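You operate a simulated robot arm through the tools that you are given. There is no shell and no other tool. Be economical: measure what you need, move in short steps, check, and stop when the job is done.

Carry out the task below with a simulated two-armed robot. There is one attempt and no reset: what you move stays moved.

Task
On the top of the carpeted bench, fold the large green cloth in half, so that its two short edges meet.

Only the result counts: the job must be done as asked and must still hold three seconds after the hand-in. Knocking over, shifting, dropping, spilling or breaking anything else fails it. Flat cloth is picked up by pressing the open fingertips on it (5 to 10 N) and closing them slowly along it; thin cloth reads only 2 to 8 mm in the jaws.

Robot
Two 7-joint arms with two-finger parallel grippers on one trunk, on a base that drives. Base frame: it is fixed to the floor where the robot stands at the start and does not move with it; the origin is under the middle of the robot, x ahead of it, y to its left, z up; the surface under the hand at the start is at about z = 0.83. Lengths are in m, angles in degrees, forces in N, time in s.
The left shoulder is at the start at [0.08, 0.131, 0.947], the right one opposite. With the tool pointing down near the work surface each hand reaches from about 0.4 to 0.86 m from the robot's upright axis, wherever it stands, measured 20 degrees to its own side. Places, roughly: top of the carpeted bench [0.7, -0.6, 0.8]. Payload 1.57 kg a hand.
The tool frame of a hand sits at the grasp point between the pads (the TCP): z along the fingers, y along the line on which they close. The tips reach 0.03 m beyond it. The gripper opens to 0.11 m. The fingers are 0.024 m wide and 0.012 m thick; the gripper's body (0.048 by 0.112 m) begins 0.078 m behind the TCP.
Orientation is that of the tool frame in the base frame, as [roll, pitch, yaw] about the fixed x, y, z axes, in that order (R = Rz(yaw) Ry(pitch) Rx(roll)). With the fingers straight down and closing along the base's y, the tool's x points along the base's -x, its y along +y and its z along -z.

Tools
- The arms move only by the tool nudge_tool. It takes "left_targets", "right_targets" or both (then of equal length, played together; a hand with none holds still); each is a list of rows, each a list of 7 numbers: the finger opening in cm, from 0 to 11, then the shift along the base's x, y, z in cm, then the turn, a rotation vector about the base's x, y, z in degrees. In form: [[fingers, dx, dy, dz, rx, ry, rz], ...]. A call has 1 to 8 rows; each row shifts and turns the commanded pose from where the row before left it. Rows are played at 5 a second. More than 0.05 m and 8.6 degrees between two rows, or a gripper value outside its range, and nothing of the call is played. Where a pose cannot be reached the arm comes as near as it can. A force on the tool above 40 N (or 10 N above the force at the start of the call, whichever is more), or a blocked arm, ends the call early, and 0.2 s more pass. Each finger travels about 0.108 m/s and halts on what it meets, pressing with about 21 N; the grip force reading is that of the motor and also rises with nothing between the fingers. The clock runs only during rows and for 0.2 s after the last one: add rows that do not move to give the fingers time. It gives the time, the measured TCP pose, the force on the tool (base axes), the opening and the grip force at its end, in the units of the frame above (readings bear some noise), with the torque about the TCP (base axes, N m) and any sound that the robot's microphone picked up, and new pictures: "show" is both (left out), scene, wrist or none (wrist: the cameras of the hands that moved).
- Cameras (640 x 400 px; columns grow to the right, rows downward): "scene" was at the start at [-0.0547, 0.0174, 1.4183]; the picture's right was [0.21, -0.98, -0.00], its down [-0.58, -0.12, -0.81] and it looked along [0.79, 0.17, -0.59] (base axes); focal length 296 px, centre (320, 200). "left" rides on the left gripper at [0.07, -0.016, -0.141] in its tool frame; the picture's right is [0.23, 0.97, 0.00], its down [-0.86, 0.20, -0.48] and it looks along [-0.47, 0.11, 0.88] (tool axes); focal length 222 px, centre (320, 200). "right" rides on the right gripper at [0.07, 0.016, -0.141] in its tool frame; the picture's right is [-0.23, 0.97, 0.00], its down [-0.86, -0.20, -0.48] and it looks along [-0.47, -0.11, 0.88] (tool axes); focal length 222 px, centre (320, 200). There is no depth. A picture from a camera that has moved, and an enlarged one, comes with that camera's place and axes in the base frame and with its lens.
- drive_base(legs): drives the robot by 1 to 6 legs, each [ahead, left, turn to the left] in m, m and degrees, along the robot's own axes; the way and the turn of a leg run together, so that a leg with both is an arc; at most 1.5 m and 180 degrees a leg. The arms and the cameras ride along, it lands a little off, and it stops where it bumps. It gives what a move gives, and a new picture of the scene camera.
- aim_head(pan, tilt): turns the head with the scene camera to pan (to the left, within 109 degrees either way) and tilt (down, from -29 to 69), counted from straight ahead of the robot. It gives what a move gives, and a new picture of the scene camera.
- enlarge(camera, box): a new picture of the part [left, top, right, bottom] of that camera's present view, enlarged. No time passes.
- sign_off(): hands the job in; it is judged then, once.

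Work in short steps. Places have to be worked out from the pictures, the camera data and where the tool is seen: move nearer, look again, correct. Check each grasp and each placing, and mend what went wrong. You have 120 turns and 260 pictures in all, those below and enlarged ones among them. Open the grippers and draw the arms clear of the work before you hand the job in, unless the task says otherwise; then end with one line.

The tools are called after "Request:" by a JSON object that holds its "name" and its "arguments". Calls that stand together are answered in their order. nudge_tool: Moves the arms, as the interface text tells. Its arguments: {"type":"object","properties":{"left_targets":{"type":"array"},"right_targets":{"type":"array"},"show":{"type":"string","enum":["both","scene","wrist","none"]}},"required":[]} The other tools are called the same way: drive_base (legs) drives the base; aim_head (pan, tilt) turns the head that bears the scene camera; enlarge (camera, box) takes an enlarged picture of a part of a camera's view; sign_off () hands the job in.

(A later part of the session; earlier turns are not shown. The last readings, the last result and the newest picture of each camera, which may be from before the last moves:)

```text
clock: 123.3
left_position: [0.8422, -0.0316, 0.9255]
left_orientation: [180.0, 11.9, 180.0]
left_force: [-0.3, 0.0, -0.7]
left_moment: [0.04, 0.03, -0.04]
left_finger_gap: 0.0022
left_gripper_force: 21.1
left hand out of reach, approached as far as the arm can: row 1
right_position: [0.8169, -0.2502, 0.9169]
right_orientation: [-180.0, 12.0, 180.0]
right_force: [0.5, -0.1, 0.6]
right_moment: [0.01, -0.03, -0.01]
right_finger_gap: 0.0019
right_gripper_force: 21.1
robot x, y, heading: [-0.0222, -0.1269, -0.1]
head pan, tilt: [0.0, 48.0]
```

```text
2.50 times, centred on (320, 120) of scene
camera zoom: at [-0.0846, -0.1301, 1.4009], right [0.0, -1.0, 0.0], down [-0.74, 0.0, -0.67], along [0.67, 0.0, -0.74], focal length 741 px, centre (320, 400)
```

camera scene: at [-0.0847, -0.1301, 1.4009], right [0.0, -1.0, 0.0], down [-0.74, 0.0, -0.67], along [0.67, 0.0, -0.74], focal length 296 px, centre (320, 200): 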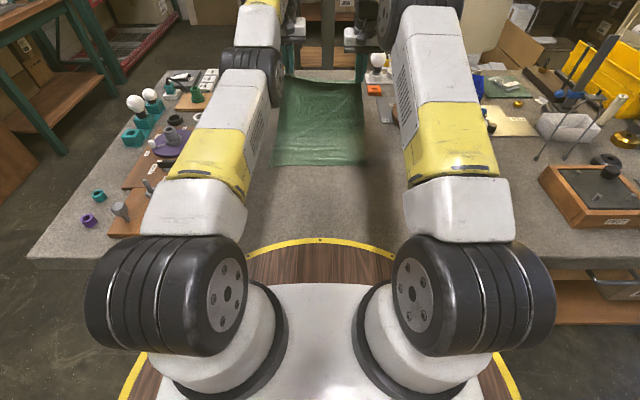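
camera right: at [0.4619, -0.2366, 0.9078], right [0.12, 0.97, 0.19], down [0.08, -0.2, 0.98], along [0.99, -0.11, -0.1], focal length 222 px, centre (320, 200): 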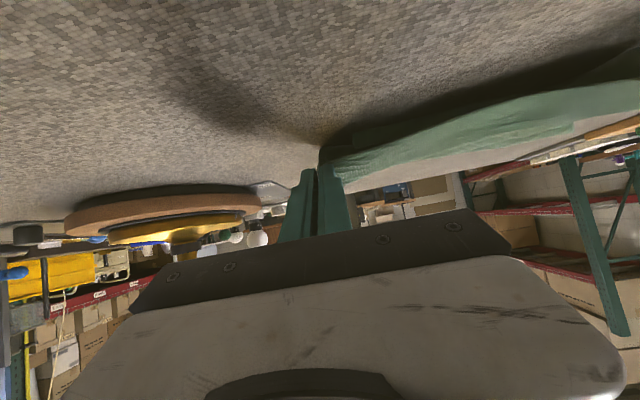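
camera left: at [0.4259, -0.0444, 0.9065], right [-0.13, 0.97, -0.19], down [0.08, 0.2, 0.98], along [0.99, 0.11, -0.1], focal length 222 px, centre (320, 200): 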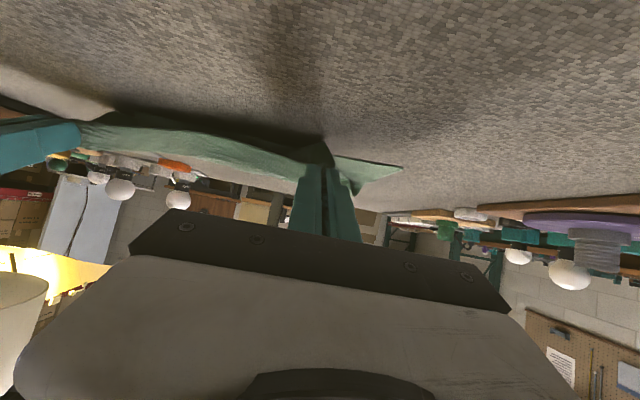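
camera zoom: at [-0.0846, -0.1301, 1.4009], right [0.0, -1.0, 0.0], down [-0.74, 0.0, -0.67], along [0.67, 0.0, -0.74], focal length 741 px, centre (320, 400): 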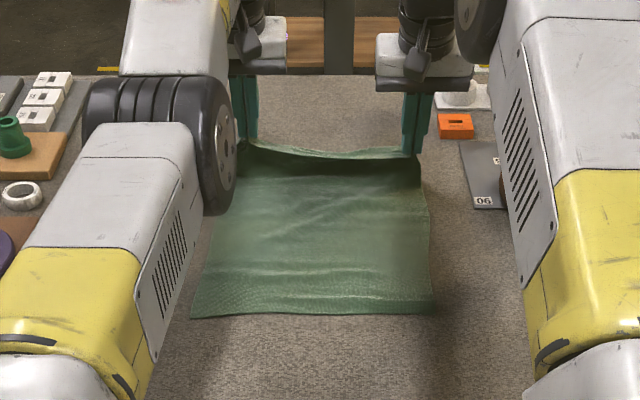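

The hem is straight and square at x≈0.56 (y 0.018 to -0.264). I start folding back with a tighter, slack arc, checking halfway that the hem stays.

Request:
{"name": "nudge_tool", "arguments": {"left_targets": [[0, -2.7, 0, 3.9, 0, -8, 0], [0, -3.6, 0, 2.6, 0, -8, 0], [0, -4.3, 0, 0.8, 0, -8, 0], [0, -4.2, 0, -1.0, 0, -6, 0]], "right_targets": [[0, -2.5, 0, 3.0, 0, -8, 0], [0, -2.8, 0, 1.8, 0, -8, 0], [0, -3.3, 0, 0.5, 0, -8, 0], [0, -3.2, 0, -0.8, 0, -6, 0]], "show": "none"}}

Request:
{"name": "enlarge", "arguments": {"camera": "scene", "box": [240, 60, 400, 200]}}

```text
clock: 124.3
left_position: [0.9475, -0.0575, 1.0355]
left_orientation: [179.6, 42.1, 180.0]
left_force: [-0.1, -0.9, -0.6]
left_moment: [-0.02, 0.0, -0.02]
left_finger_gap: 0.0
left_gripper_force: 21.4
left hand out of reach, approached as far as the arm can: row 1, 2, 3, 4
right_position: [0.701, -0.2542, 0.9625]
right_orientation: [-180.0, 42.0, -180.0]
right_force: [0.6, -0.1, -0.5]
right_moment: [0.02, 0.0, 0.01]
right_finger_gap: 0.0016
right_gripper_force: 21.5
robot x, y, heading: [-0.0248, -0.1272, -0.2]
head pan, tilt: [0.0, 48.0]
```

```text
2.86 times, centred on (320, 130) of scene
camera zoom: at [-0.0844, -0.1302, 1.4009], right [0.0, -1.0, 0.0], down [-0.74, 0.0, -0.67], along [0.67, 0.0, -0.74], focal length 847 px, centre (320, 400)
```

zoom: 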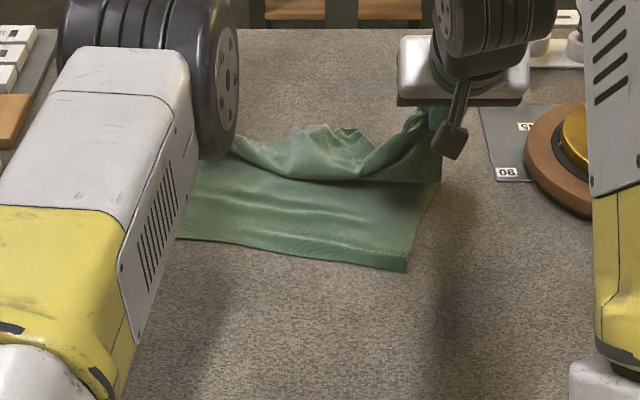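

The left hand strayed (its command had run ahead of reach) and lost its grip. I bring the left hand back upright over the cloth, keeping the right hand still, and look.

Request:
{"name": "nudge_tool", "arguments": {"left_targets": [[3, -4, 0, 1, 0, 8, 0], [3, -4, 0, 1, 0, 8, 0], [3, -4, 0, 1, 0, 8, 0], [3, -4, 0, 0, 0, 8, 0], [3, -4, 0, 0, 0, 8, 0], [3, 0, 0, 0, 0, 0, 0]], "show": "both"}}

```text
clock: 125.8
left_position: [0.7677, -0.0661, 1.0687]
left_orientation: [179.9, 1.7, -179.9]
left_force: [-0.3, -0.3, -0.4]
left_moment: [-0.02, 0.04, -0.03]
left_finger_gap: 0.0304
left_gripper_force: 0.1
left hand out of reach, approached as far as the arm can: row 1, 3, 4, 5
right_position: [0.7005, -0.2519, 0.9625]
right_orientation: [-179.9, 42.0, 179.9]
right_force: [0.7, -0.9, 0.0]
right_moment: [-0.01, 0.04, 0.03]
right_finger_gap: 0.0016
right_gripper_force: 21.2
robot x, y, heading: [-0.0225, -0.1313, 0.1]
head pan, tilt: [0.0, 48.0]
camera scene: at [-0.0846, -0.1301, 1.4009], right [0.0, -1.0, 0.0], down [-0.74, 0.0, -0.67], along [0.67, 0.0, -0.74], focal length 296 px, centre (320, 200)
camera left: at [0.694, -0.0829, 1.2076], right [-0.23, 0.97, -0.01], down [0.84, 0.2, 0.5], along [0.49, 0.11, -0.86], focal length 222 px, centre (320, 200)
```

scene: 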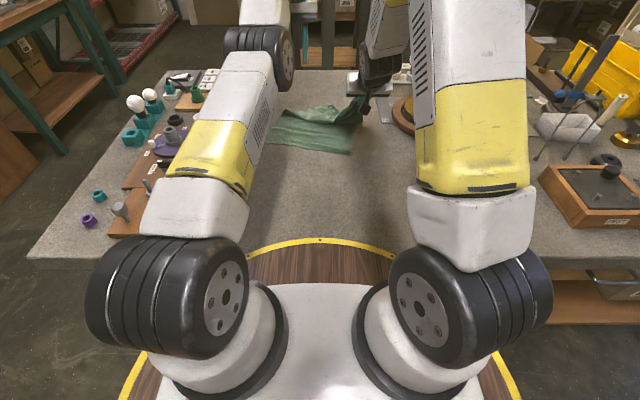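
left: 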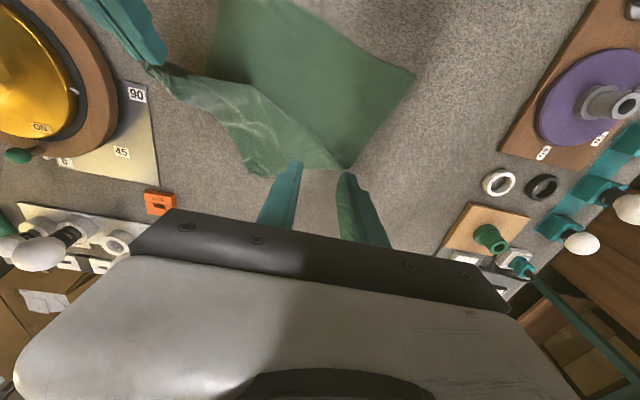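

Request:
{"name": "enlarge", "arguments": {"camera": "left", "box": [120, 0, 440, 200]}}

Request:
{"name": "enlarge", "arguments": {"camera": "scene", "box": [255, 85, 385, 165]}}

```text
2.00 times, centred on (280, 100) of left
camera zoom: at [0.694, -0.0829, 1.2076], right [-0.23, 0.97, -0.01], down [0.84, 0.2, 0.5], along [0.49, 0.11, -0.86], focal length 444 px, centre (400, 400)
```

zoom: 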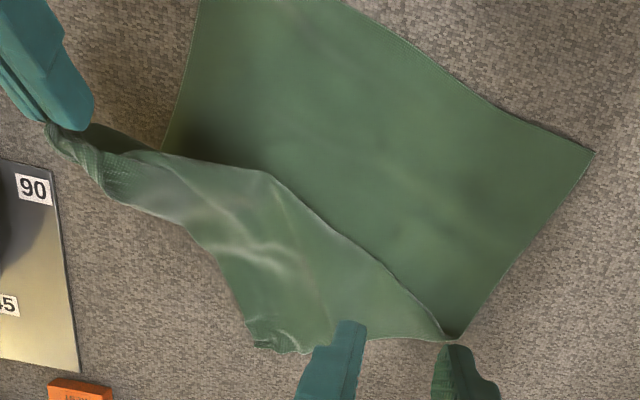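

```text
4.92 times, centred on (320, 125) of scene
camera zoom: at [-0.0846, -0.1301, 1.4009], right [0.0, -1.0, 0.0], down [-0.74, 0.0, -0.67], along [0.67, 0.0, -0.74], focal length 1459 px, centre (320, 569)
```

zoom: 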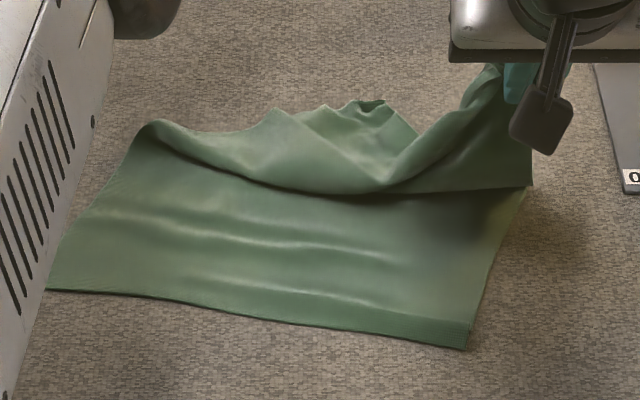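

The lower half lies flat (hem from (0.669, 0.048) to (0.618, -0.219)); only the top layer's left corner is astray at (0.877, -0.163). I bring the right hand's corner down onto its place first, which also draws the other corner nearer.

Request:
{"name": "nudge_tool", "arguments": {"right_targets": [[0, -1.3, 0.8, -1.0, 0, -4, 0], [0, -1.6, 1.0, -2.2, 0, -4, 0], [0, -1.6, 1.0, -2.8, 0, -3, 0], [0, -1.6, 1.0, -2.8, 0, -3, 0], [0, -0.4, 0.3, -1.2, 0, 0, 0], [0, 0, 0, 0, 0, 0, 0]], "show": "none"}}

Request:
{"name": "enlarge", "arguments": {"camera": "left", "box": [120, 0, 440, 200]}}

Request:
{"name": "enlarge", "arguments": {"camera": "scene", "box": [255, 85, 385, 165]}}

```text
clock: 127.2
left_position: [0.7675, -0.0645, 1.0679]
left_orientation: [179.8, 1.8, 179.9]
left_force: [-0.8, 0.4, -0.6]
left_moment: [0.0, 0.0, -0.01]
left_finger_gap: 0.0298
left_gripper_force: 0.1
right_position: [0.6358, -0.2114, 0.8633]
right_orientation: [179.9, 56.0, -180.0]
right_force: [-0.1, 0.1, -0.4]
right_moment: [0.0, -0.02, 0.02]
right_finger_gap: 0.0017
right_gripper_force: 21.1
robot x, y, heading: [-0.0217, -0.1295, 0.2]
head pan, tilt: [0.0, 48.0]
```

```text
2.00 times, centred on (280, 100) of left
camera zoom: at [0.6942, -0.0829, 1.2073], right [-0.23, 0.97, -0.01], down [0.84, 0.2, 0.51], along [0.49, 0.11, -0.86], focal length 444 px, centre (400, 400)
```

zoom: 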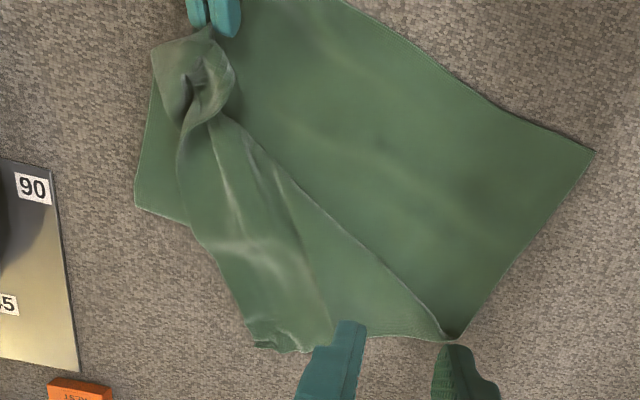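

```text
4.92 times, centred on (320, 125) of scene
camera zoom: at [-0.0846, -0.1301, 1.4009], right [0.0, -1.0, 0.0], down [-0.74, 0.0, -0.67], along [0.67, 0.0, -0.74], focal length 1459 px, centre (320, 569)
```

zoom: 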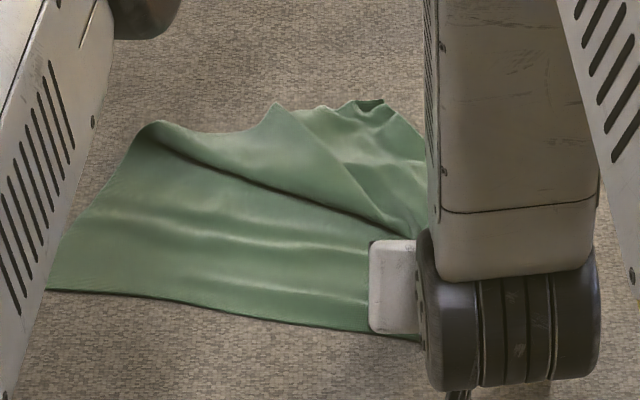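

The right corner is in place. I release it and move that hand up and away, while the left approaches the stray corner with fingers pitched forward for reach.

Request:
{"name": "nudge_tool", "arguments": {"left_targets": [[3, 1.4, -1.65, -2.9, 0, -8, 0], [3, 1.4, -1.65, -2.9, 0, -8, 0], [3, 1.4, -1.65, -2.9, 0, -8, 0], [3, 1.4, -1.65, -2.9, 0, -8, 0], [3, 1.4, -1.65, -2.9, 0, -8, 0], [3, 1.4, -1.65, -2.7, 0, -8, 0], [3, 0, 0, 0, 0, 0, 0]], "right_targets": [[0, 0, 0, -0.3, 0, 0, 0], [1.5, 0, 0, 0, 0, 0, 0], [3, 0, 0, 0, 0, 0, 0], [3, -1.5, 0, 1.2, 0, 0, 0], [3, -2, -1, 3, 0, 7, 0], [3, -1, -3, 3, 0, 8, 0], [3, 0, -4, 2, 0, 8, 0]], "show": "none"}}

Request:
{"name": "enlarge", "arguments": {"camera": "left", "box": [160, 60, 460, 250]}}

Request:
{"name": "enlarge", "arguments": {"camera": "scene", "box": [255, 85, 385, 165]}}

```text
clock: 128.8
left_position: [0.9537, -0.1833, 0.9156]
left_orientation: [179.9, 50.0, -179.9]
left_force: [-0.2, 1.0, 0.8]
left_moment: [0.0, -0.02, -0.01]
left_finger_gap: 0.03
left_gripper_force: 0.1
left hand out of reach, approached as far as the arm can: row 1, 2, 3, 4, 5, 6
right_position: [0.5911, -0.2887, 0.9523]
right_orientation: [-180.0, 32.9, -180.0]
right_force: [-0.2, 0.6, -0.2]
right_moment: [-0.03, -0.02, 0.0]
right_finger_gap: 0.0301
right_gripper_force: 0.1
robot x, y, heading: [-0.0216, -0.1275, 0.1]
head pan, tilt: [0.0, 48.0]
```

```text
2.11 times, centred on (310, 155) of left
camera zoom: at [0.8014, -0.1997, 0.9532], right [-0.15, 0.97, -0.17], down [0.18, 0.2, 0.96], along [0.97, 0.11, -0.21], focal length 468 px, centre (341, 295)
```

zoom: 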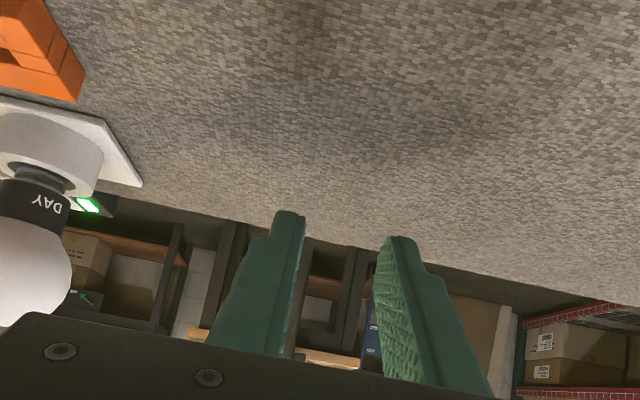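

```text
4.92 times, centred on (320, 125) of scene
camera zoom: at [-0.0845, -0.1298, 1.4009], right [0.0, -1.0, 0.0], down [-0.74, 0.0, -0.67], along [0.67, 0.0, -0.74], focal length 1459 px, centre (320, 569)
```

zoom: 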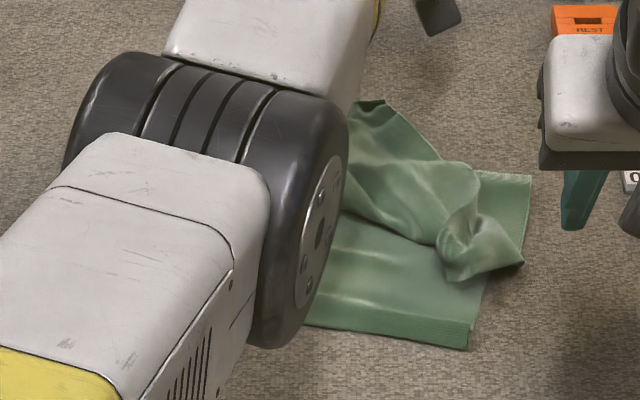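

The left command had run ahead; the hand is beyond the corner. I pull it back in steps until it is tracking again.

Request:
{"name": "nudge_tool", "arguments": {"left_targets": [[3, -3, 0, 1.5, 0, 0, 0], [3, -3.5, 0.5, 0.5, 0, 0, 0], [3, -3.5, 0.5, 0, 0, 0, 0], [3, -3.5, 0.5, 0, 0, 0, 0], [3, 0, 0, 0, 0, 0, 0]], "show": "none"}}

Request:
{"name": "enlarge", "arguments": {"camera": "left", "box": [160, 60, 460, 250]}}

```text
clock: 129.9
left_position: [0.9457, -0.2079, 0.9356]
left_orientation: [179.9, 49.9, 180.0]
left_force: [-0.2, -0.9, -0.4]
left_moment: [0.02, -0.02, 0.02]
left_finger_gap: 0.0302
left_gripper_force: 0.0
left hand out of reach, approached as far as the arm can: row 1, 2, 3, 4
right_position: [0.5918, -0.289, 0.9515]
right_orientation: [-179.9, 33.0, 180.0]
right_force: [-0.1, 0.5, 0.3]
right_moment: [-0.01, -0.01, 0.04]
right_finger_gap: 0.0301
right_gripper_force: 0.1
robot x, y, heading: [-0.0244, -0.1318, -0.1]
head pan, tilt: [0.0, 48.0]
```

```text
2.11 times, centred on (310, 155) of left
camera zoom: at [0.794, -0.2245, 0.9742], right [-0.15, 0.97, -0.17], down [0.18, 0.2, 0.96], along [0.97, 0.11, -0.21], focal length 468 px, centre (341, 295)
```

zoom: 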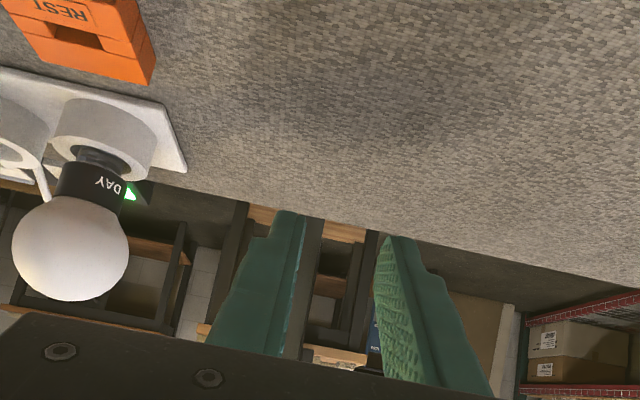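

The arm is stuck on a stretched-out branch (its command is actually far nearer). I send its command up to the comfortable starting posture, away from the bulbs.

Request:
{"name": "nudge_tool", "arguments": {"left_targets": [[3, 1.2, 2.5, 4, 0, 6, 0], [3, 1.2, 2.5, 4, 0, 6, 0], [3, 1.2, 3, 3.5, 0, 6, 0], [3, 1.2, 3, 3.5, 0, 6, 0], [3, 1.2, 3, 3, 0, 6, 0], [3, 1.2, 3, 2, 0, 6, 0], [3, 1.2, 3, 0, 0, 6, 0], [3, 1.2, 3, 0, 0, 6, 0]], "show": "scene"}}

```text
clock: 131.8
left_position: [0.7739, 0.0505, 1.07]
left_orientation: [179.9, 1.9, 179.9]
left_force: [0.8, -0.5, 0.9]
left_moment: [0.01, 0.03, 0.03]
left_finger_gap: 0.0298
left_gripper_force: 0.0
left hand out of reach, approached as far as the arm can: row 1, 2, 3, 4, 5, 6, 7, 8
right_position: [0.5918, -0.2894, 0.9521]
right_orientation: [180.0, 33.0, 180.0]
right_force: [0.5, -0.6, -1.1]
right_moment: [0.0, -0.04, 0.01]
right_finger_gap: 0.0302
right_gripper_force: 0.0
robot x, y, heading: [-0.0207, -0.1283, -0.0]
head pan, tilt: [0.0, 48.0]
camera scene: at [-0.0845, -0.1303, 1.4009], right [0.0, -1.0, 0.0], down [-0.74, 0.0, -0.67], along [0.67, 0.0, -0.74], focal length 296 px, centre (320, 200)
```

scene: 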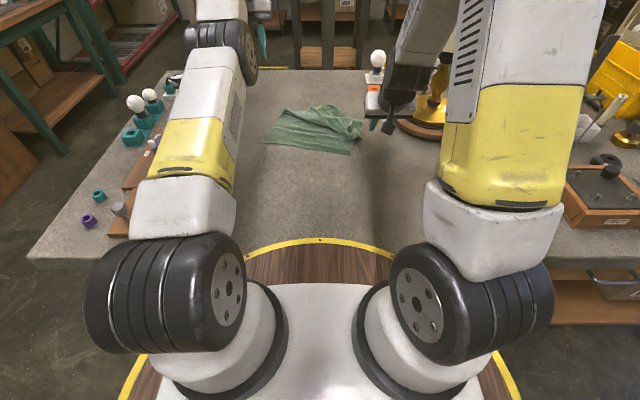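

Request:
{"name": "nudge_tool", "arguments": {"left_targets": [[3, 4.5, 0, 0, 0, 0, 0], [3, 4.5, 0, 0, 0, 0, 0], [3, 4.5, 0, 0, 0, 0, 0], [3, 4.5, 0, 0, 0, 0, 0], [3, 4, 0, 0, 0, 0, 0], [3, 0, 0, 3, 0, 0, 0], [3, -2, 0, 3, 0, 0, 0], [3, -3, 0, 3, 0, 0, 0]], "show": "none"}}

```text
clock: 133.6
left_position: [0.724, 0.0638, 1.1239]
left_orientation: [179.8, 1.9, 180.0]
left_force: [0.7, -0.2, -0.6]
left_moment: [-0.02, 0.0, 0.02]
left_finger_gap: 0.0299
left_gripper_force: 0.1
left hand out of reach, approached as far as the arm can: row 1, 2, 3, 4, 5, 6
right_position: [0.5915, -0.2894, 0.9515]
right_orientation: [-180.0, 33.0, 180.0]
right_force: [0.1, -0.5, -0.6]
right_moment: [0.01, -0.02, -0.01]
right_finger_gap: 0.0302
right_gripper_force: 0.1
robot x, y, heading: [-0.0222, -0.1249, 0.2]
head pan, tilt: [0.0, 48.0]
```

It is tracking again. I retract it to a normal working posture.

Request:
{"name": "nudge_tool", "arguments": {"left_targets": [[3, -4, 0.5, 1, 0, 0, 0], [3, -4, 0.5, 0, 0, 0, 0], [3, -4, 0.5, -1, 0, 0, 0], [3, -4, 0.5, -2, 0, 0, 0], [3, -3, 0.5, -2, 0, 0, 0]], "show": "none"}}

Request:
{"name": "enlarge", "arguments": {"camera": "scene", "box": [240, 80, 390, 175]}}

```text
clock: 134.8
left_position: [0.5308, 0.0861, 1.088]
left_orientation: [179.9, 2.0, 180.0]
left_force: [0.0, 0.1, 0.0]
left_moment: [-0.01, 0.02, -0.01]
left_finger_gap: 0.03
left_gripper_force: 0.0
right_position: [0.5896, -0.2896, 0.9512]
right_orientation: [-180.0, 32.9, -179.9]
right_force: [-0.2, -0.4, 0.2]
right_moment: [0.05, 0.0, -0.04]
right_finger_gap: 0.03
right_gripper_force: 0.1
robot x, y, heading: [-0.0245, -0.1287, -0.1]
head pan, tilt: [0.0, 48.0]
```

```text
4.21 times, centred on (315, 128) of scene
camera zoom: at [-0.0845, -0.1301, 1.4009], right [0.0, -1.0, 0.0], down [-0.74, 0.0, -0.67], along [0.67, 0.0, -0.74], focal length 1248 px, centre (341, 505)
```

zoom: 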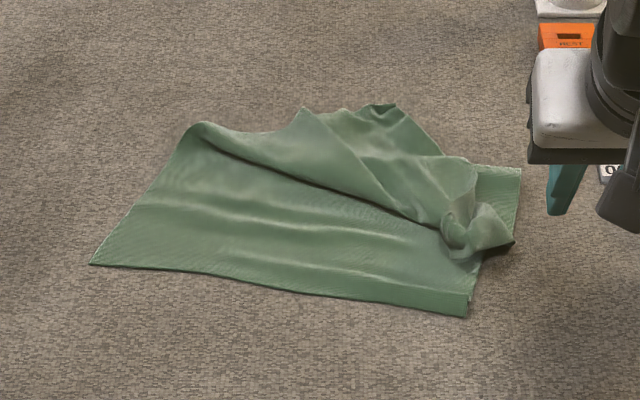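

The left arm works normally again. The flat hem is now the better edge to hold: corners (0.674, 0.058) and (0.613, -0.22). I'll grip the hem's corners with vertical fingers, hang the cloth so that it straightens, then lay and fold again. I position just above.

Request:
{"name": "nudge_tool", "arguments": {"left_targets": [[3, 2.5, -0.93, -3.5, 0, -0.3, 0], [3, 2.5, -0.93, -3.5, 0, 0, 0], [3, 2.5, -0.93, -3.5, 0, 0, 0], [3, 2.5, -0.93, -3.5, 0, 0, 0], [3, 2.5, -0.93, -3.5, 0, 0, 0], [3, 2.5, -0.93, -3.5, 0, 0, 0], [3, 0, 0, 0, 0, 0, 0]], "right_targets": [[3, 0.67, 1.56, -1.2, 0, 5.5, 0], [3, 0.67, 1.56, -1.2, 0, 5.5, 0], [3, 0.67, 1.56, -1.2, 0, 5.5, 0], [3, 0.67, 1.56, -1.2, 0, 5.5, 0], [3, 0.67, 1.56, -1.2, 0, 5.5, 0], [3, 0.67, 1.56, -1.2, 0, 5.5, 0], [3, 0, 0, 0, 0, 0, 0]], "show": "wrist"}}

```text
clock: 136.3
left_position: [0.6851, 0.0339, 0.8769]
left_orientation: [179.9, 2.3, 180.0]
left_force: [-0.9, -0.2, 0.3]
left_moment: [-0.02, 0.0, -0.01]
left_finger_gap: 0.0301
left_gripper_force: 0.0
right_position: [0.6312, -0.1956, 0.8825]
right_orientation: [180.0, -0.1, 180.0]
right_force: [0.6, 0.4, -0.7]
right_moment: [-0.01, 0.0, 0.0]
right_finger_gap: 0.0299
right_gripper_force: 0.0
robot x, y, heading: [-0.0265, -0.1254, 0.1]
head pan, tilt: [0.0, 48.0]
camera right: at [0.5605, -0.1798, 1.0252], right [0.23, 0.97, 0.0], down [0.86, -0.2, 0.48], along [0.46, -0.11, -0.88], focal length 222 px, centre (320, 200)
camera left: at [0.6102, 0.0166, 1.0155], right [-0.23, 0.97, -0.01], down [0.84, 0.2, 0.51], along [0.5, 0.11, -0.86], focal length 222 px, centre (320, 200)
```

right: 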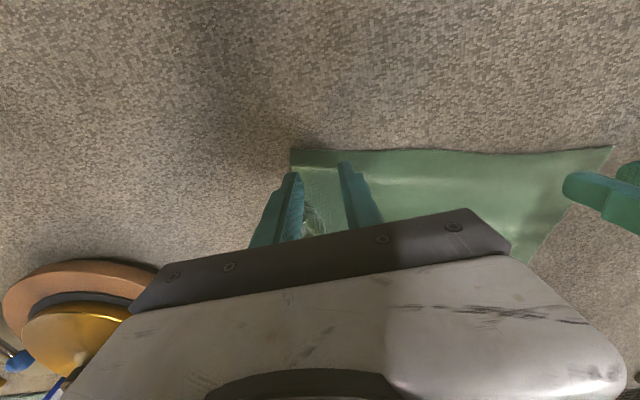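
left: 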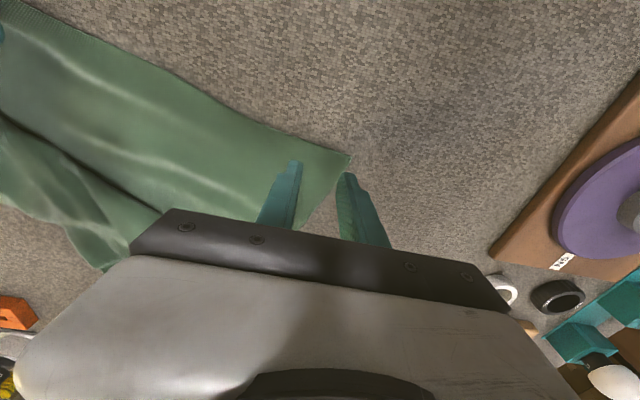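

Request:
{"name": "nudge_tool", "arguments": {"left_targets": [[3, -1.0, -0.8, -0.5, 0, -2, 0], [3, 0, 0, -0.7, 0, 0, 0], [3, 0, 0, -0.2, 0, 0, 0], [3, 0, 0, 0, 0, 0, 0]], "right_targets": [[3, -0.4, 0.8, -1.0, 0, 0, 0], [3, 0, 0, -0.8, 0, 0, 0], [3, 0, 0, -0.2, 0, 0, 0], [3, 0, 0, 0, 0, 0, 0]], "show": "none"}}

```text
clock: 137.3
left_position: [0.6712, 0.0235, 0.8636]
left_orientation: [-180.0, 4.3, 179.9]
left_force: [-0.1, 1.0, -0.2]
left_moment: [-0.02, 0.0, -0.02]
left_finger_gap: 0.0299
left_gripper_force: 0.1
right_position: [0.627, -0.1876, 0.8626]
right_orientation: [-180.0, 0.0, -180.0]
right_force: [0.7, 0.3, 9.7]
right_moment: [-0.09, 0.02, -0.03]
right_finger_gap: 0.03
right_gripper_force: 0.1
robot x, y, heading: [-0.0243, -0.1301, -0.1]
head pan, tilt: [0.0, 48.0]
```

Request:
{"name": "nudge_tool", "arguments": {"left_targets": [[3, 0.3, 0, -0.2, 0, 4, 0], [3, 0, 0, -0.12, 0, 0, 0], [3, 0, 0, 0, 0, 0, 0]], "show": "none"}}

```text
clock: 138.2
left_position: [0.6756, 0.0236, 0.8615]
left_orientation: [179.8, 0.5, -179.9]
left_force: [-3.0, 0.6, 27.4]
left_moment: [-0.09, 0.23, -0.07]
left_finger_gap: 0.0299
left_gripper_force: 0.0
right_position: [0.6269, -0.188, 0.8614]
right_orientation: [-180.0, 0.2, 180.0]
right_force: [3.8, 0.4, 9.4]
right_moment: [-0.01, -0.13, -0.01]
right_finger_gap: 0.0299
right_gripper_force: 0.2
robot x, y, heading: [-0.0225, -0.1309, 0.1]
head pan, tilt: [0.0, 48.0]
```

The left presses a little hard (27 N); I ease it up while closing both slowly.

Request:
{"name": "nudge_tool", "arguments": {"left_targets": [[3, 0, 0, 0.13, 0, 0, 0], [2.6, 0, 0, 0, 0, 0, 0], [2.2, 0, 0, 0, 0, 0, 0], [1.8, 0, 0, 0, 0, 0, 0], [1.3, 0, 0, 0, 0, 0, 0], [0.8, 0, 0, 0, 0, 0, 0], [0.3, 0, 0, 0, 0, 0, 0], [0, 0, 0, 0, 0, 0, 0]], "right_targets": [[3, 0, 0, 0, 0, 0, 0], [2.6, 0, 0, 0, 0, 0, 0], [2.2, 0, 0, 0, 0, 0, 0], [1.8, 0, 0, 0, 0, 0, 0], [1.3, 0, 0, 0, 0, 0, 0], [0.8, 0, 0, 0, 0, 0, 0], [0.3, 0, 0, 0, 0, 0, 0], [0, 0, 0, 0, 0, 0, 0]], "show": "wrist"}}

```text
clock: 139.9
left_position: [0.6747, 0.0238, 0.862]
left_orientation: [-179.9, 0.3, -180.0]
left_force: [-1.5, -9.8, 22.1]
left_moment: [-0.33, 0.11, 0.04]
left_finger_gap: 0.0058
left_gripper_force: 21.2
right_position: [0.6253, -0.1871, 0.8609]
right_orientation: [180.0, 0.1, -180.0]
right_force: [2.4, 5.9, 13.9]
right_moment: [0.12, -0.02, -0.03]
right_finger_gap: 0.002
right_gripper_force: 21.5
robot x, y, heading: [-0.0227, -0.1268, -0.1]
head pan, tilt: [0.0, 48.0]
camera right: at [0.5553, -0.1713, 1.0042], right [0.23, 0.97, 0.0], down [0.85, -0.2, 0.48], along [0.47, -0.11, -0.88], focal length 222 px, centre (320, 200)
camera left: at [0.604, 0.006, 1.0026], right [-0.23, 0.97, 0.0], down [0.85, 0.2, 0.48], along [0.47, 0.11, -0.88], focal length 222 px, centre (320, 200)
```

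right: 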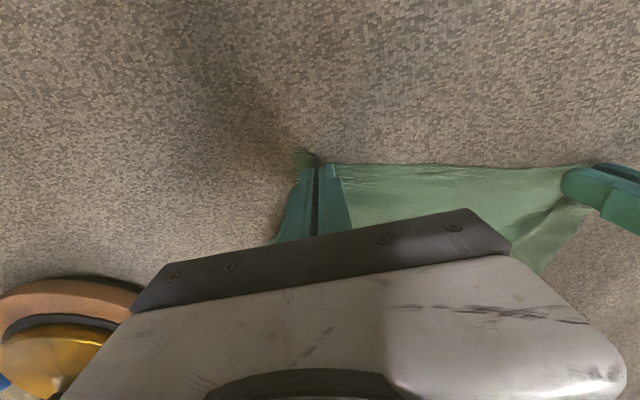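
left: 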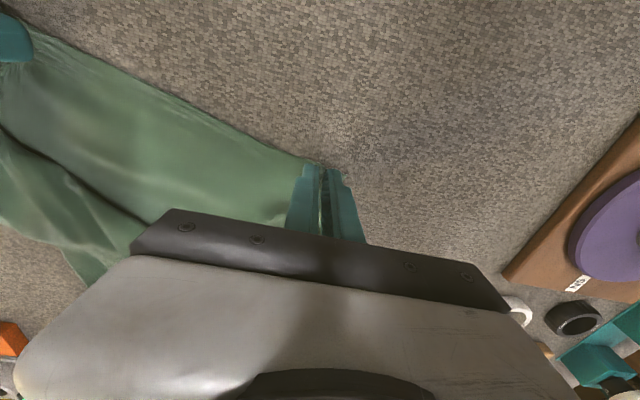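

Both hem corners are gripped (5.8 and 2.0 mm). I lift to hang the cloth free and back up.

Request:
{"name": "nudge_tool", "arguments": {"left_targets": [[0, 0, -0.2, 2, 0, 0, 0], [0, -1, -0.6, 4.7, 0, 0, 0], [0, -1, -0.6, 4.7, 0, 0, 0], [0, -1, -0.6, 4.7, 0, 0, 0], [0, -1, -0.6, 4.7, 0, 0, 0], [0, -1, -0.6, 4.7, 0, 0, 0], [0, -1, -0.6, 4.7, 0, 0, 0], [0, -1, -0.6, 4.7, 0, 0, 0]], "right_targets": [[0, 0, 0, 2, 0, 0, 0], [0, -0.3, -0.7, 4.7, 0, 0, 0], [0, -0.3, -0.7, 4.7, 0, 0, 0], [0, -0.3, -0.7, 4.7, 0, 0, 0], [0, -0.3, -0.7, 4.7, 0, 0, 0], [0, -0.3, -0.7, 4.7, 0, 0, 0], [0, -0.3, -0.7, 4.7, 0, 0, 0], [0, -0.3, -0.7, 4.7, 0, 0, 0]], "show": "none"}}

Request:
{"name": "nudge_tool", "arguments": {"left_targets": [[0, 0, 0, 4, 0, 0, 0], [0, 0, 0, 2, 0, 0, 0]], "right_targets": [[0, 0, 0, 4, 0, 0, 0], [0, 0, 0, 2, 0, 0, 0]], "show": "none"}}

Request:
{"name": "drive_base", "arguments": {"legs": [[-0.17, 0, 0]]}}

Request:
{"name": "enlarge", "arguments": {"camera": "scene", "box": [240, 0, 410, 190]}}

```text
clock: 141.8
left_position: [0.6046, -0.022, 1.2098]
left_orientation: [179.9, 0.2, 180.0]
left_force: [0.7, -9.7, 0.1]
left_moment: [-0.36, -0.02, 0.01]
left_finger_gap: 0.0027
left_gripper_force: 20.4
right_position: [0.6028, -0.2393, 1.2123]
right_orientation: [180.0, -0.1, -179.9]
right_force: [-0.2, 9.8, -1.3]
right_moment: [0.28, 0.04, -0.01]
right_finger_gap: 0.0021
right_gripper_force: 21.0
robot x, y, heading: [-0.0261, -0.1285, -0.1]
head pan, tilt: [0.0, 48.0]
```

```text
clock: 142.3
left_position: [0.6035, -0.0195, 1.2679]
left_orientation: [180.0, 0.4, 180.0]
left_force: [0.8, -10.9, -0.3]
left_moment: [-0.33, 0.02, 0.06]
left_finger_gap: 0.003
left_gripper_force: 20.8
right_position: [0.6052, -0.2395, 1.2701]
right_orientation: [179.9, -0.1, 179.9]
right_force: [0.7, 11.2, -0.7]
right_moment: [0.33, 0.03, -0.03]
right_finger_gap: 0.0019
right_gripper_force: 21.3
robot x, y, heading: [-0.0245, -0.1288, -0.3]
head pan, tilt: [0.0, 48.0]
```

```text
clock: 143.8
left_position: [0.4342, -0.0204, 1.2664]
left_orientation: [179.9, 0.3, 179.9]
left_force: [0.4, -10.6, -0.6]
left_moment: [-0.41, -0.01, 0.09]
left_finger_gap: 0.0027
left_gripper_force: 20.3
right_position: [0.4335, -0.2398, 1.2692]
right_orientation: [179.9, -0.1, 179.9]
right_force: [0.0, 10.5, -0.1]
right_moment: [0.31, 0.02, -0.07]
right_finger_gap: 0.0023
right_gripper_force: 20.6
robot x, y, heading: [-0.2007, -0.1302, -0.1]
head pan, tilt: [0.0, 48.0]
camera scene: at [-0.2556, -0.13, 1.4009], right [0.0, -1.0, 0.0], down [-0.74, 0.0, -0.67], along [0.67, 0.0, -0.74], focal length 296 px, centre (320, 200)
```

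scene: 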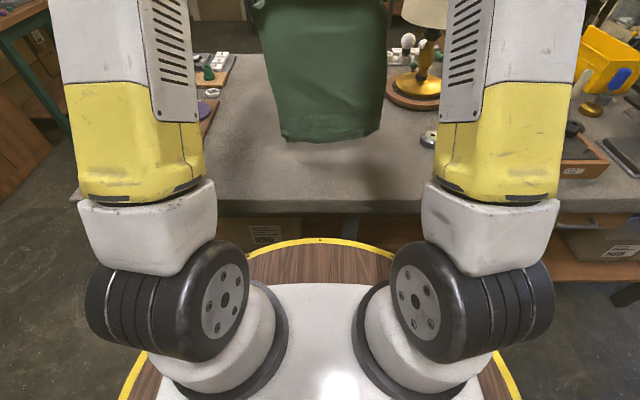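

```text
2.11 times, centred on (325, 95) of scene
camera zoom: at [-0.2556, -0.13, 1.4009], right [0.0, -1.0, 0.0], down [-0.74, 0.0, -0.67], along [0.67, 0.0, -0.74], focal length 624 px, centre (310, 421)
```

zoom: 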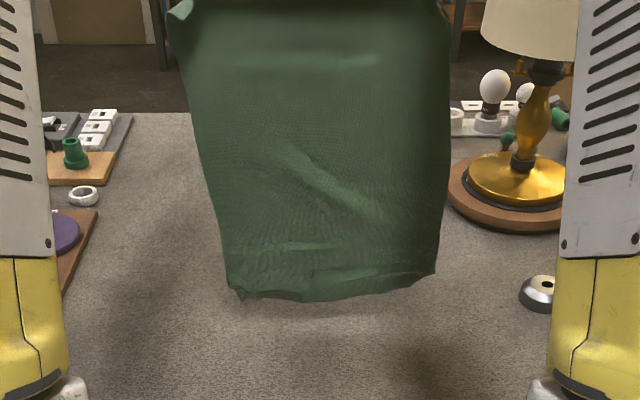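

The cloth hangs straight and nearly level. I lay it again, keeping well inside its length so that the lower edge stays put.

Request:
{"name": "nudge_tool", "arguments": {"left_targets": [[0, 0, -0.2, -4.5, 0, 0, 0], [0, 0.6, 0, -1.2, 0, 0, 0], [0, 3, 0, -1.5, 0, 0, 0], [0, 3.5, 0, -2, 0, 0, 0], [0, 3.5, 0, -2.5, 0, 0, 0], [0, 3.5, 0, -3, 0, 0, 0], [0, 3.0, 0, -3, 0, 0, 0]], "right_targets": [[0, 0, 0.2, -4.8, 0, 0, 0], [0, 0.6, 0, -2.4, 0, 0, 0], [0, 3, 0, -1.5, 0, 0, 0], [0, 3.5, 0, -2, 0, 0, 0], [0, 3.5, 0, -2.5, 0, 0, 0], [0, 3.4, 0, -3, 0, 0, 0], [0, 2.8, 0, -3, 0, 0, 0]], "show": "none"}}

Request:
{"name": "enlarge", "arguments": {"camera": "scene", "box": [240, 20, 410, 190]}}

```text
clock: 145.4
left_position: [0.591, -0.0219, 1.0838]
left_orientation: [-179.8, 0.3, 180.0]
left_force: [-0.4, -11.1, 0.4]
left_moment: [-0.36, -0.07, 0.03]
left_finger_gap: 0.0031
left_gripper_force: 21.2
left hand out of reach, approached as far as the arm can: row 7
right_position: [0.592, -0.2421, 1.0777]
right_orientation: [179.8, 0.0, 179.8]
right_force: [-0.5, 10.7, 1.1]
right_moment: [0.37, -0.04, -0.07]
right_finger_gap: 0.0022
right_gripper_force: 20.9
right hand out of reach, approached as far as the arm can: row 7
robot x, y, heading: [-0.1995, -0.1277, -0.0]
head pan, tilt: [0.0, 48.0]
```

```text
2.35 times, centred on (325, 105) of scene
camera zoom: at [-0.2564, -0.13, 1.4009], right [0.0, -1.0, 0.0], down [-0.74, 0.0, -0.67], along [0.67, 0.0, -0.74], focal length 697 px, centre (308, 424)
```

zoom: 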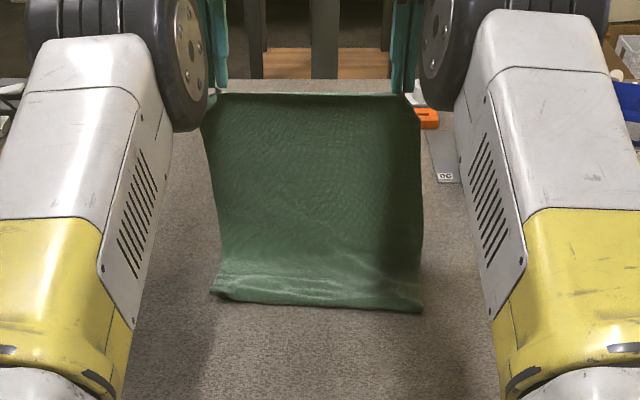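

Request:
{"name": "drive_base", "arguments": {"legs": [[0.07, 0, 0]]}}

Request:
{"name": "nudge_tool", "arguments": {"left_targets": [[0, 0, -0.15, -3, 0, 0, 0], [0, 0, -0.15, -3, 0, 0, 0]], "right_targets": [[0, 0, 0.15, -3, 0, 0, 0], [0, 0, 0.15, -3, 0, 0, 0]], "show": "none"}}

Request:
{"name": "drive_base", "arguments": {"legs": [[0.08, 0, 0]]}}

Request:
{"name": "nudge_tool", "arguments": {"left_targets": [[0, 0, 0, -3, 0, 0, 0], [0, 0, 0, -3, 0, 0, 0], [0, 0, 0, 0, 0, 0, 0]], "right_targets": [[0, 0, 0, -3, 0, 0, 0], [0, 0, 0, -3, 0, 0, 0], [0, 0, 0, 0, 0, 0, 0]], "show": "none"}}

Request:
{"name": "enlarge", "arguments": {"camera": "scene", "box": [240, 40, 400, 200]}}

```text
clock: 146.4
left_position: [0.6621, -0.0206, 1.0834]
left_orientation: [179.9, 0.4, 179.9]
left_force: [-0.5, -10.3, -0.2]
left_moment: [-0.36, 0.02, 0.08]
left_finger_gap: 0.0032
left_gripper_force: 21.1
right_position: [0.6623, -0.2423, 1.0785]
right_orientation: [-179.9, 0.0, 179.8]
right_force: [-0.6, 10.8, -0.1]
right_moment: [0.32, -0.01, -0.05]
right_finger_gap: 0.002
right_gripper_force: 21.1
robot x, y, heading: [-0.1273, -0.1275, 0.0]
head pan, tilt: [0.0, 48.0]
camera scene: at [-0.1868, -0.13, 1.4009], right [0.0, -1.0, 0.0], down [-0.74, 0.0, -0.67], along [0.67, 0.0, -0.74], focal length 296 px, centre (320, 200)
```

scene: 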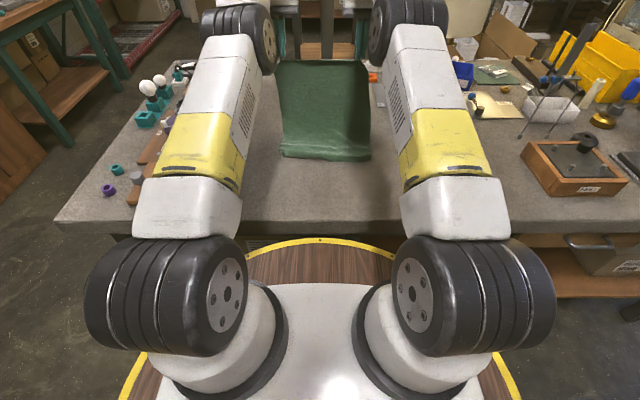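

```text
clock: 147.0
left_position: [0.6741, -0.0252, 1.0269]
left_orientation: [180.0, 0.2, 179.9]
left_force: [-1.5, -6.1, 0.5]
left_moment: [-0.22, 0.04, 0.05]
left_finger_gap: 0.0017
left_gripper_force: 20.9
left hand out of reach, approached as far as the arm can: row 1, 2
right_position: [0.6598, -0.238, 1.0164]
right_orientation: [179.8, 0.1, 179.9]
right_force: [0.6, 6.9, 0.6]
right_moment: [0.21, -0.01, -0.05]
right_finger_gap: 0.0022
right_gripper_force: 20.6
robot x, y, heading: [-0.1267, -0.1313, -0.2]
head pan, tilt: [0.0, 48.0]
```

```text
clock: 148.1
left_position: [0.7568, -0.0253, 1.027]
left_orientation: [180.0, 0.1, 179.8]
left_force: [-0.7, -7.6, 0.1]
left_moment: [-0.26, 0.02, 0.05]
left_finger_gap: 0.0015
left_gripper_force: 20.0
right_position: [0.743, -0.2393, 1.017]
right_orientation: [179.9, 0.0, 179.8]
right_force: [0.5, 6.3, 0.2]
right_moment: [0.18, -0.03, -0.01]
right_finger_gap: 0.0022
right_gripper_force: 20.7
robot x, y, heading: [-0.0414, -0.1282, -0.2]
head pan, tilt: [0.0, 48.0]
camera scene: at [-0.1053, -0.1301, 1.4009], right [0.0, -1.0, 0.0], down [-0.74, 0.0, -0.67], along [0.67, 0.0, -0.74], focal length 296 px, centre (320, 200)
```

scene: 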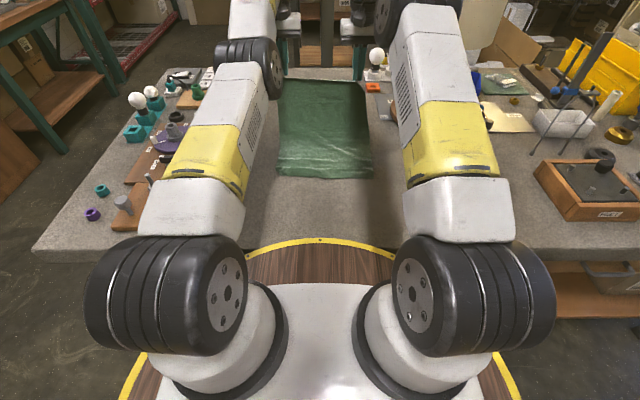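

```text
clock: 148.9
left_position: [0.7662, -0.0278, 0.9691]
left_orientation: [-180.0, 0.0, 179.8]
left_force: [-0.7, -4.1, -0.6]
left_moment: [-0.12, -0.01, 0.02]
left_finger_gap: 0.0018
left_gripper_force: 20.7
left hand out of reach, approached as far as the arm can: row 1, 2
right_position: [0.7437, -0.2397, 0.9576]
right_orientation: [180.0, 0.1, 179.9]
right_force: [0.0, 3.3, 0.5]
right_moment: [0.15, 0.01, -0.01]
right_finger_gap: 0.0019
right_gripper_force: 20.7
robot x, y, heading: [-0.044, -0.1263, -0.1]
head pan, tilt: [0.0, 48.0]
```

```text
2.50 times, centred on (320, 120) of scene
camera zoom: at [-0.1052, -0.1301, 1.4009], right [0.0, -1.0, 0.0], down [-0.74, 0.0, -0.67], along [0.67, 0.0, -0.74], focal length 741 px, centre (320, 400)
```

zoom: 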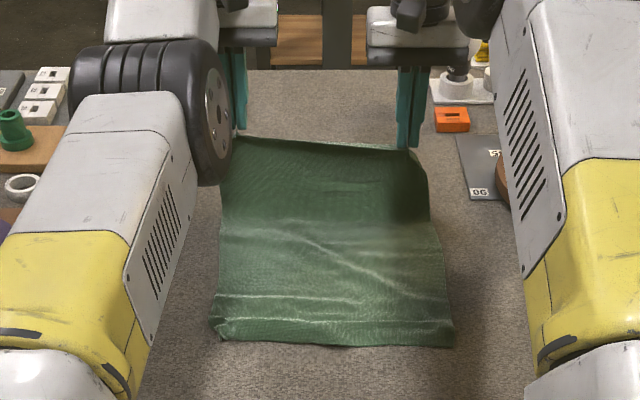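

The sheet lies straight, with its near edge at x≈0.495. To avoid the left arm's reach trouble, I now fold by driving the base backward, with the arms only adjusting height.

Request:
{"name": "nudge_tool", "arguments": {"left_targets": [[0, 0, 0, 1.5, 0, 0, 0], [0, 0, 0, 1.5, 0, 0, 0]], "right_targets": [[0, 0.5, 0, 2, 0, 0, 0], [0, 0.5, 0, 1.8, 0, 0, 0]], "show": "none"}}

Request:
{"name": "drive_base", "arguments": {"legs": [[-0.1, 0, 0]]}}

Request:
{"name": "drive_base", "arguments": {"legs": [[-0.05, 0, 0]]}}

Request:
{"name": "enlarge", "arguments": {"camera": "scene", "box": [240, 60, 400, 200]}}

```text
clock: 149.5
left_position: [0.7657, -0.027, 0.9983]
left_orientation: [-180.0, 0.2, 179.8]
left_force: [0.0, -5.2, 0.4]
left_moment: [-0.2, 0.04, 0.02]
left_finger_gap: 0.0017
left_gripper_force: 21.4
right_position: [0.7544, -0.2393, 0.9973]
right_orientation: [179.9, 0.0, 180.0]
right_force: [0.6, 5.4, -0.6]
right_moment: [0.14, 0.0, 0.0]
right_finger_gap: 0.002
right_gripper_force: 21.4
robot x, y, heading: [-0.0436, -0.1266, 0.2]
head pan, tilt: [0.0, 48.0]
```

```text
clock: 150.7
left_position: [0.661, -0.0228, 0.9999]
left_orientation: [-179.9, 0.3, -179.9]
left_force: [0.2, -4.7, 0.8]
left_moment: [-0.21, -0.02, 0.02]
left_finger_gap: 0.0015
left_gripper_force: 21.0
right_position: [0.6517, -0.2366, 0.9975]
right_orientation: [179.8, 0.0, -179.9]
right_force: [0.0, 5.2, -0.4]
right_moment: [0.17, -0.02, -0.03]
right_finger_gap: 0.0021
right_gripper_force: 21.0
robot x, y, heading: [-0.1483, -0.1287, 0.1]
head pan, tilt: [0.0, 48.0]
camera scene: at [-0.2083, -0.1305, 1.4009], right [0.0, -1.0, 0.0], down [-0.74, 0.0, -0.67], along [0.67, 0.0, -0.74], focal length 296 px, centre (320, 200)
```

scene: 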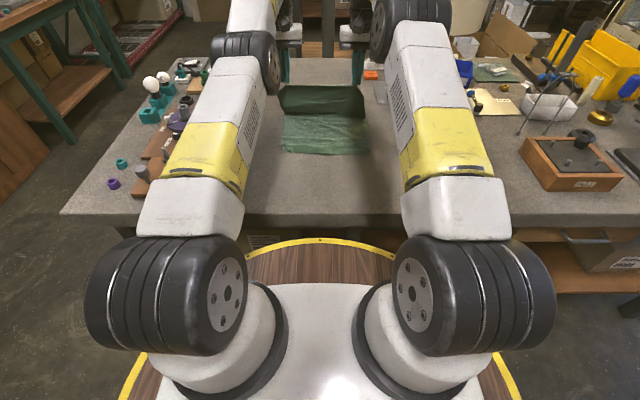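

```text
clock: 151.6
left_position: [0.6117, -0.0234, 0.9991]
left_orientation: [179.9, 0.2, -179.9]
left_force: [-0.3, -5.2, -0.1]
left_moment: [-0.16, 0.01, -0.01]
left_finger_gap: 0.0015
left_gripper_force: 20.8
right_position: [0.6031, -0.236, 0.9982]
right_orientation: [179.9, 0.0, -179.8]
right_force: [1.2, 4.0, -0.6]
right_moment: [0.17, 0.03, -0.03]
right_finger_gap: 0.002
right_gripper_force: 20.8
robot x, y, heading: [-0.1925, -0.1335, 0.2]
head pan, tilt: [0.0, 48.0]
camera scene: at [-0.2571, -0.1306, 1.4009], right [0.0, -1.0, 0.0], down [-0.74, 0.0, -0.67], along [0.67, 0.0, -0.74], focal length 296 px, centre (320, 200)
```

scene: 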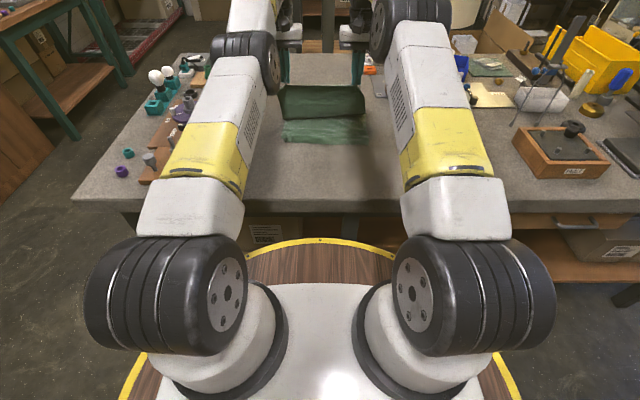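

```text
2.86 times, centred on (320, 130) of scene
camera zoom: at [-0.2571, -0.1306, 1.4009], right [0.0, -1.0, 0.0], down [-0.74, 0.0, -0.67], along [0.67, 0.0, -0.74], focal length 847 px, centre (320, 400)
```

zoom: 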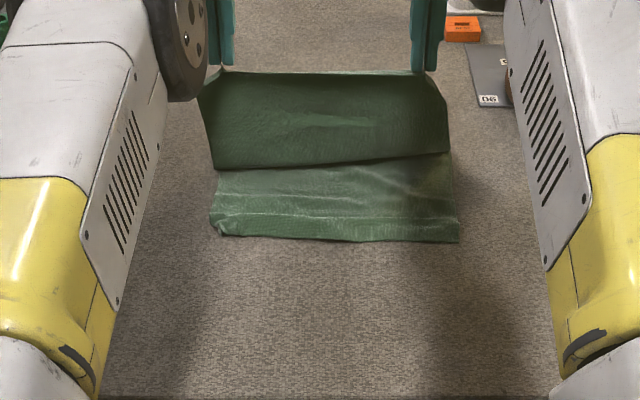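

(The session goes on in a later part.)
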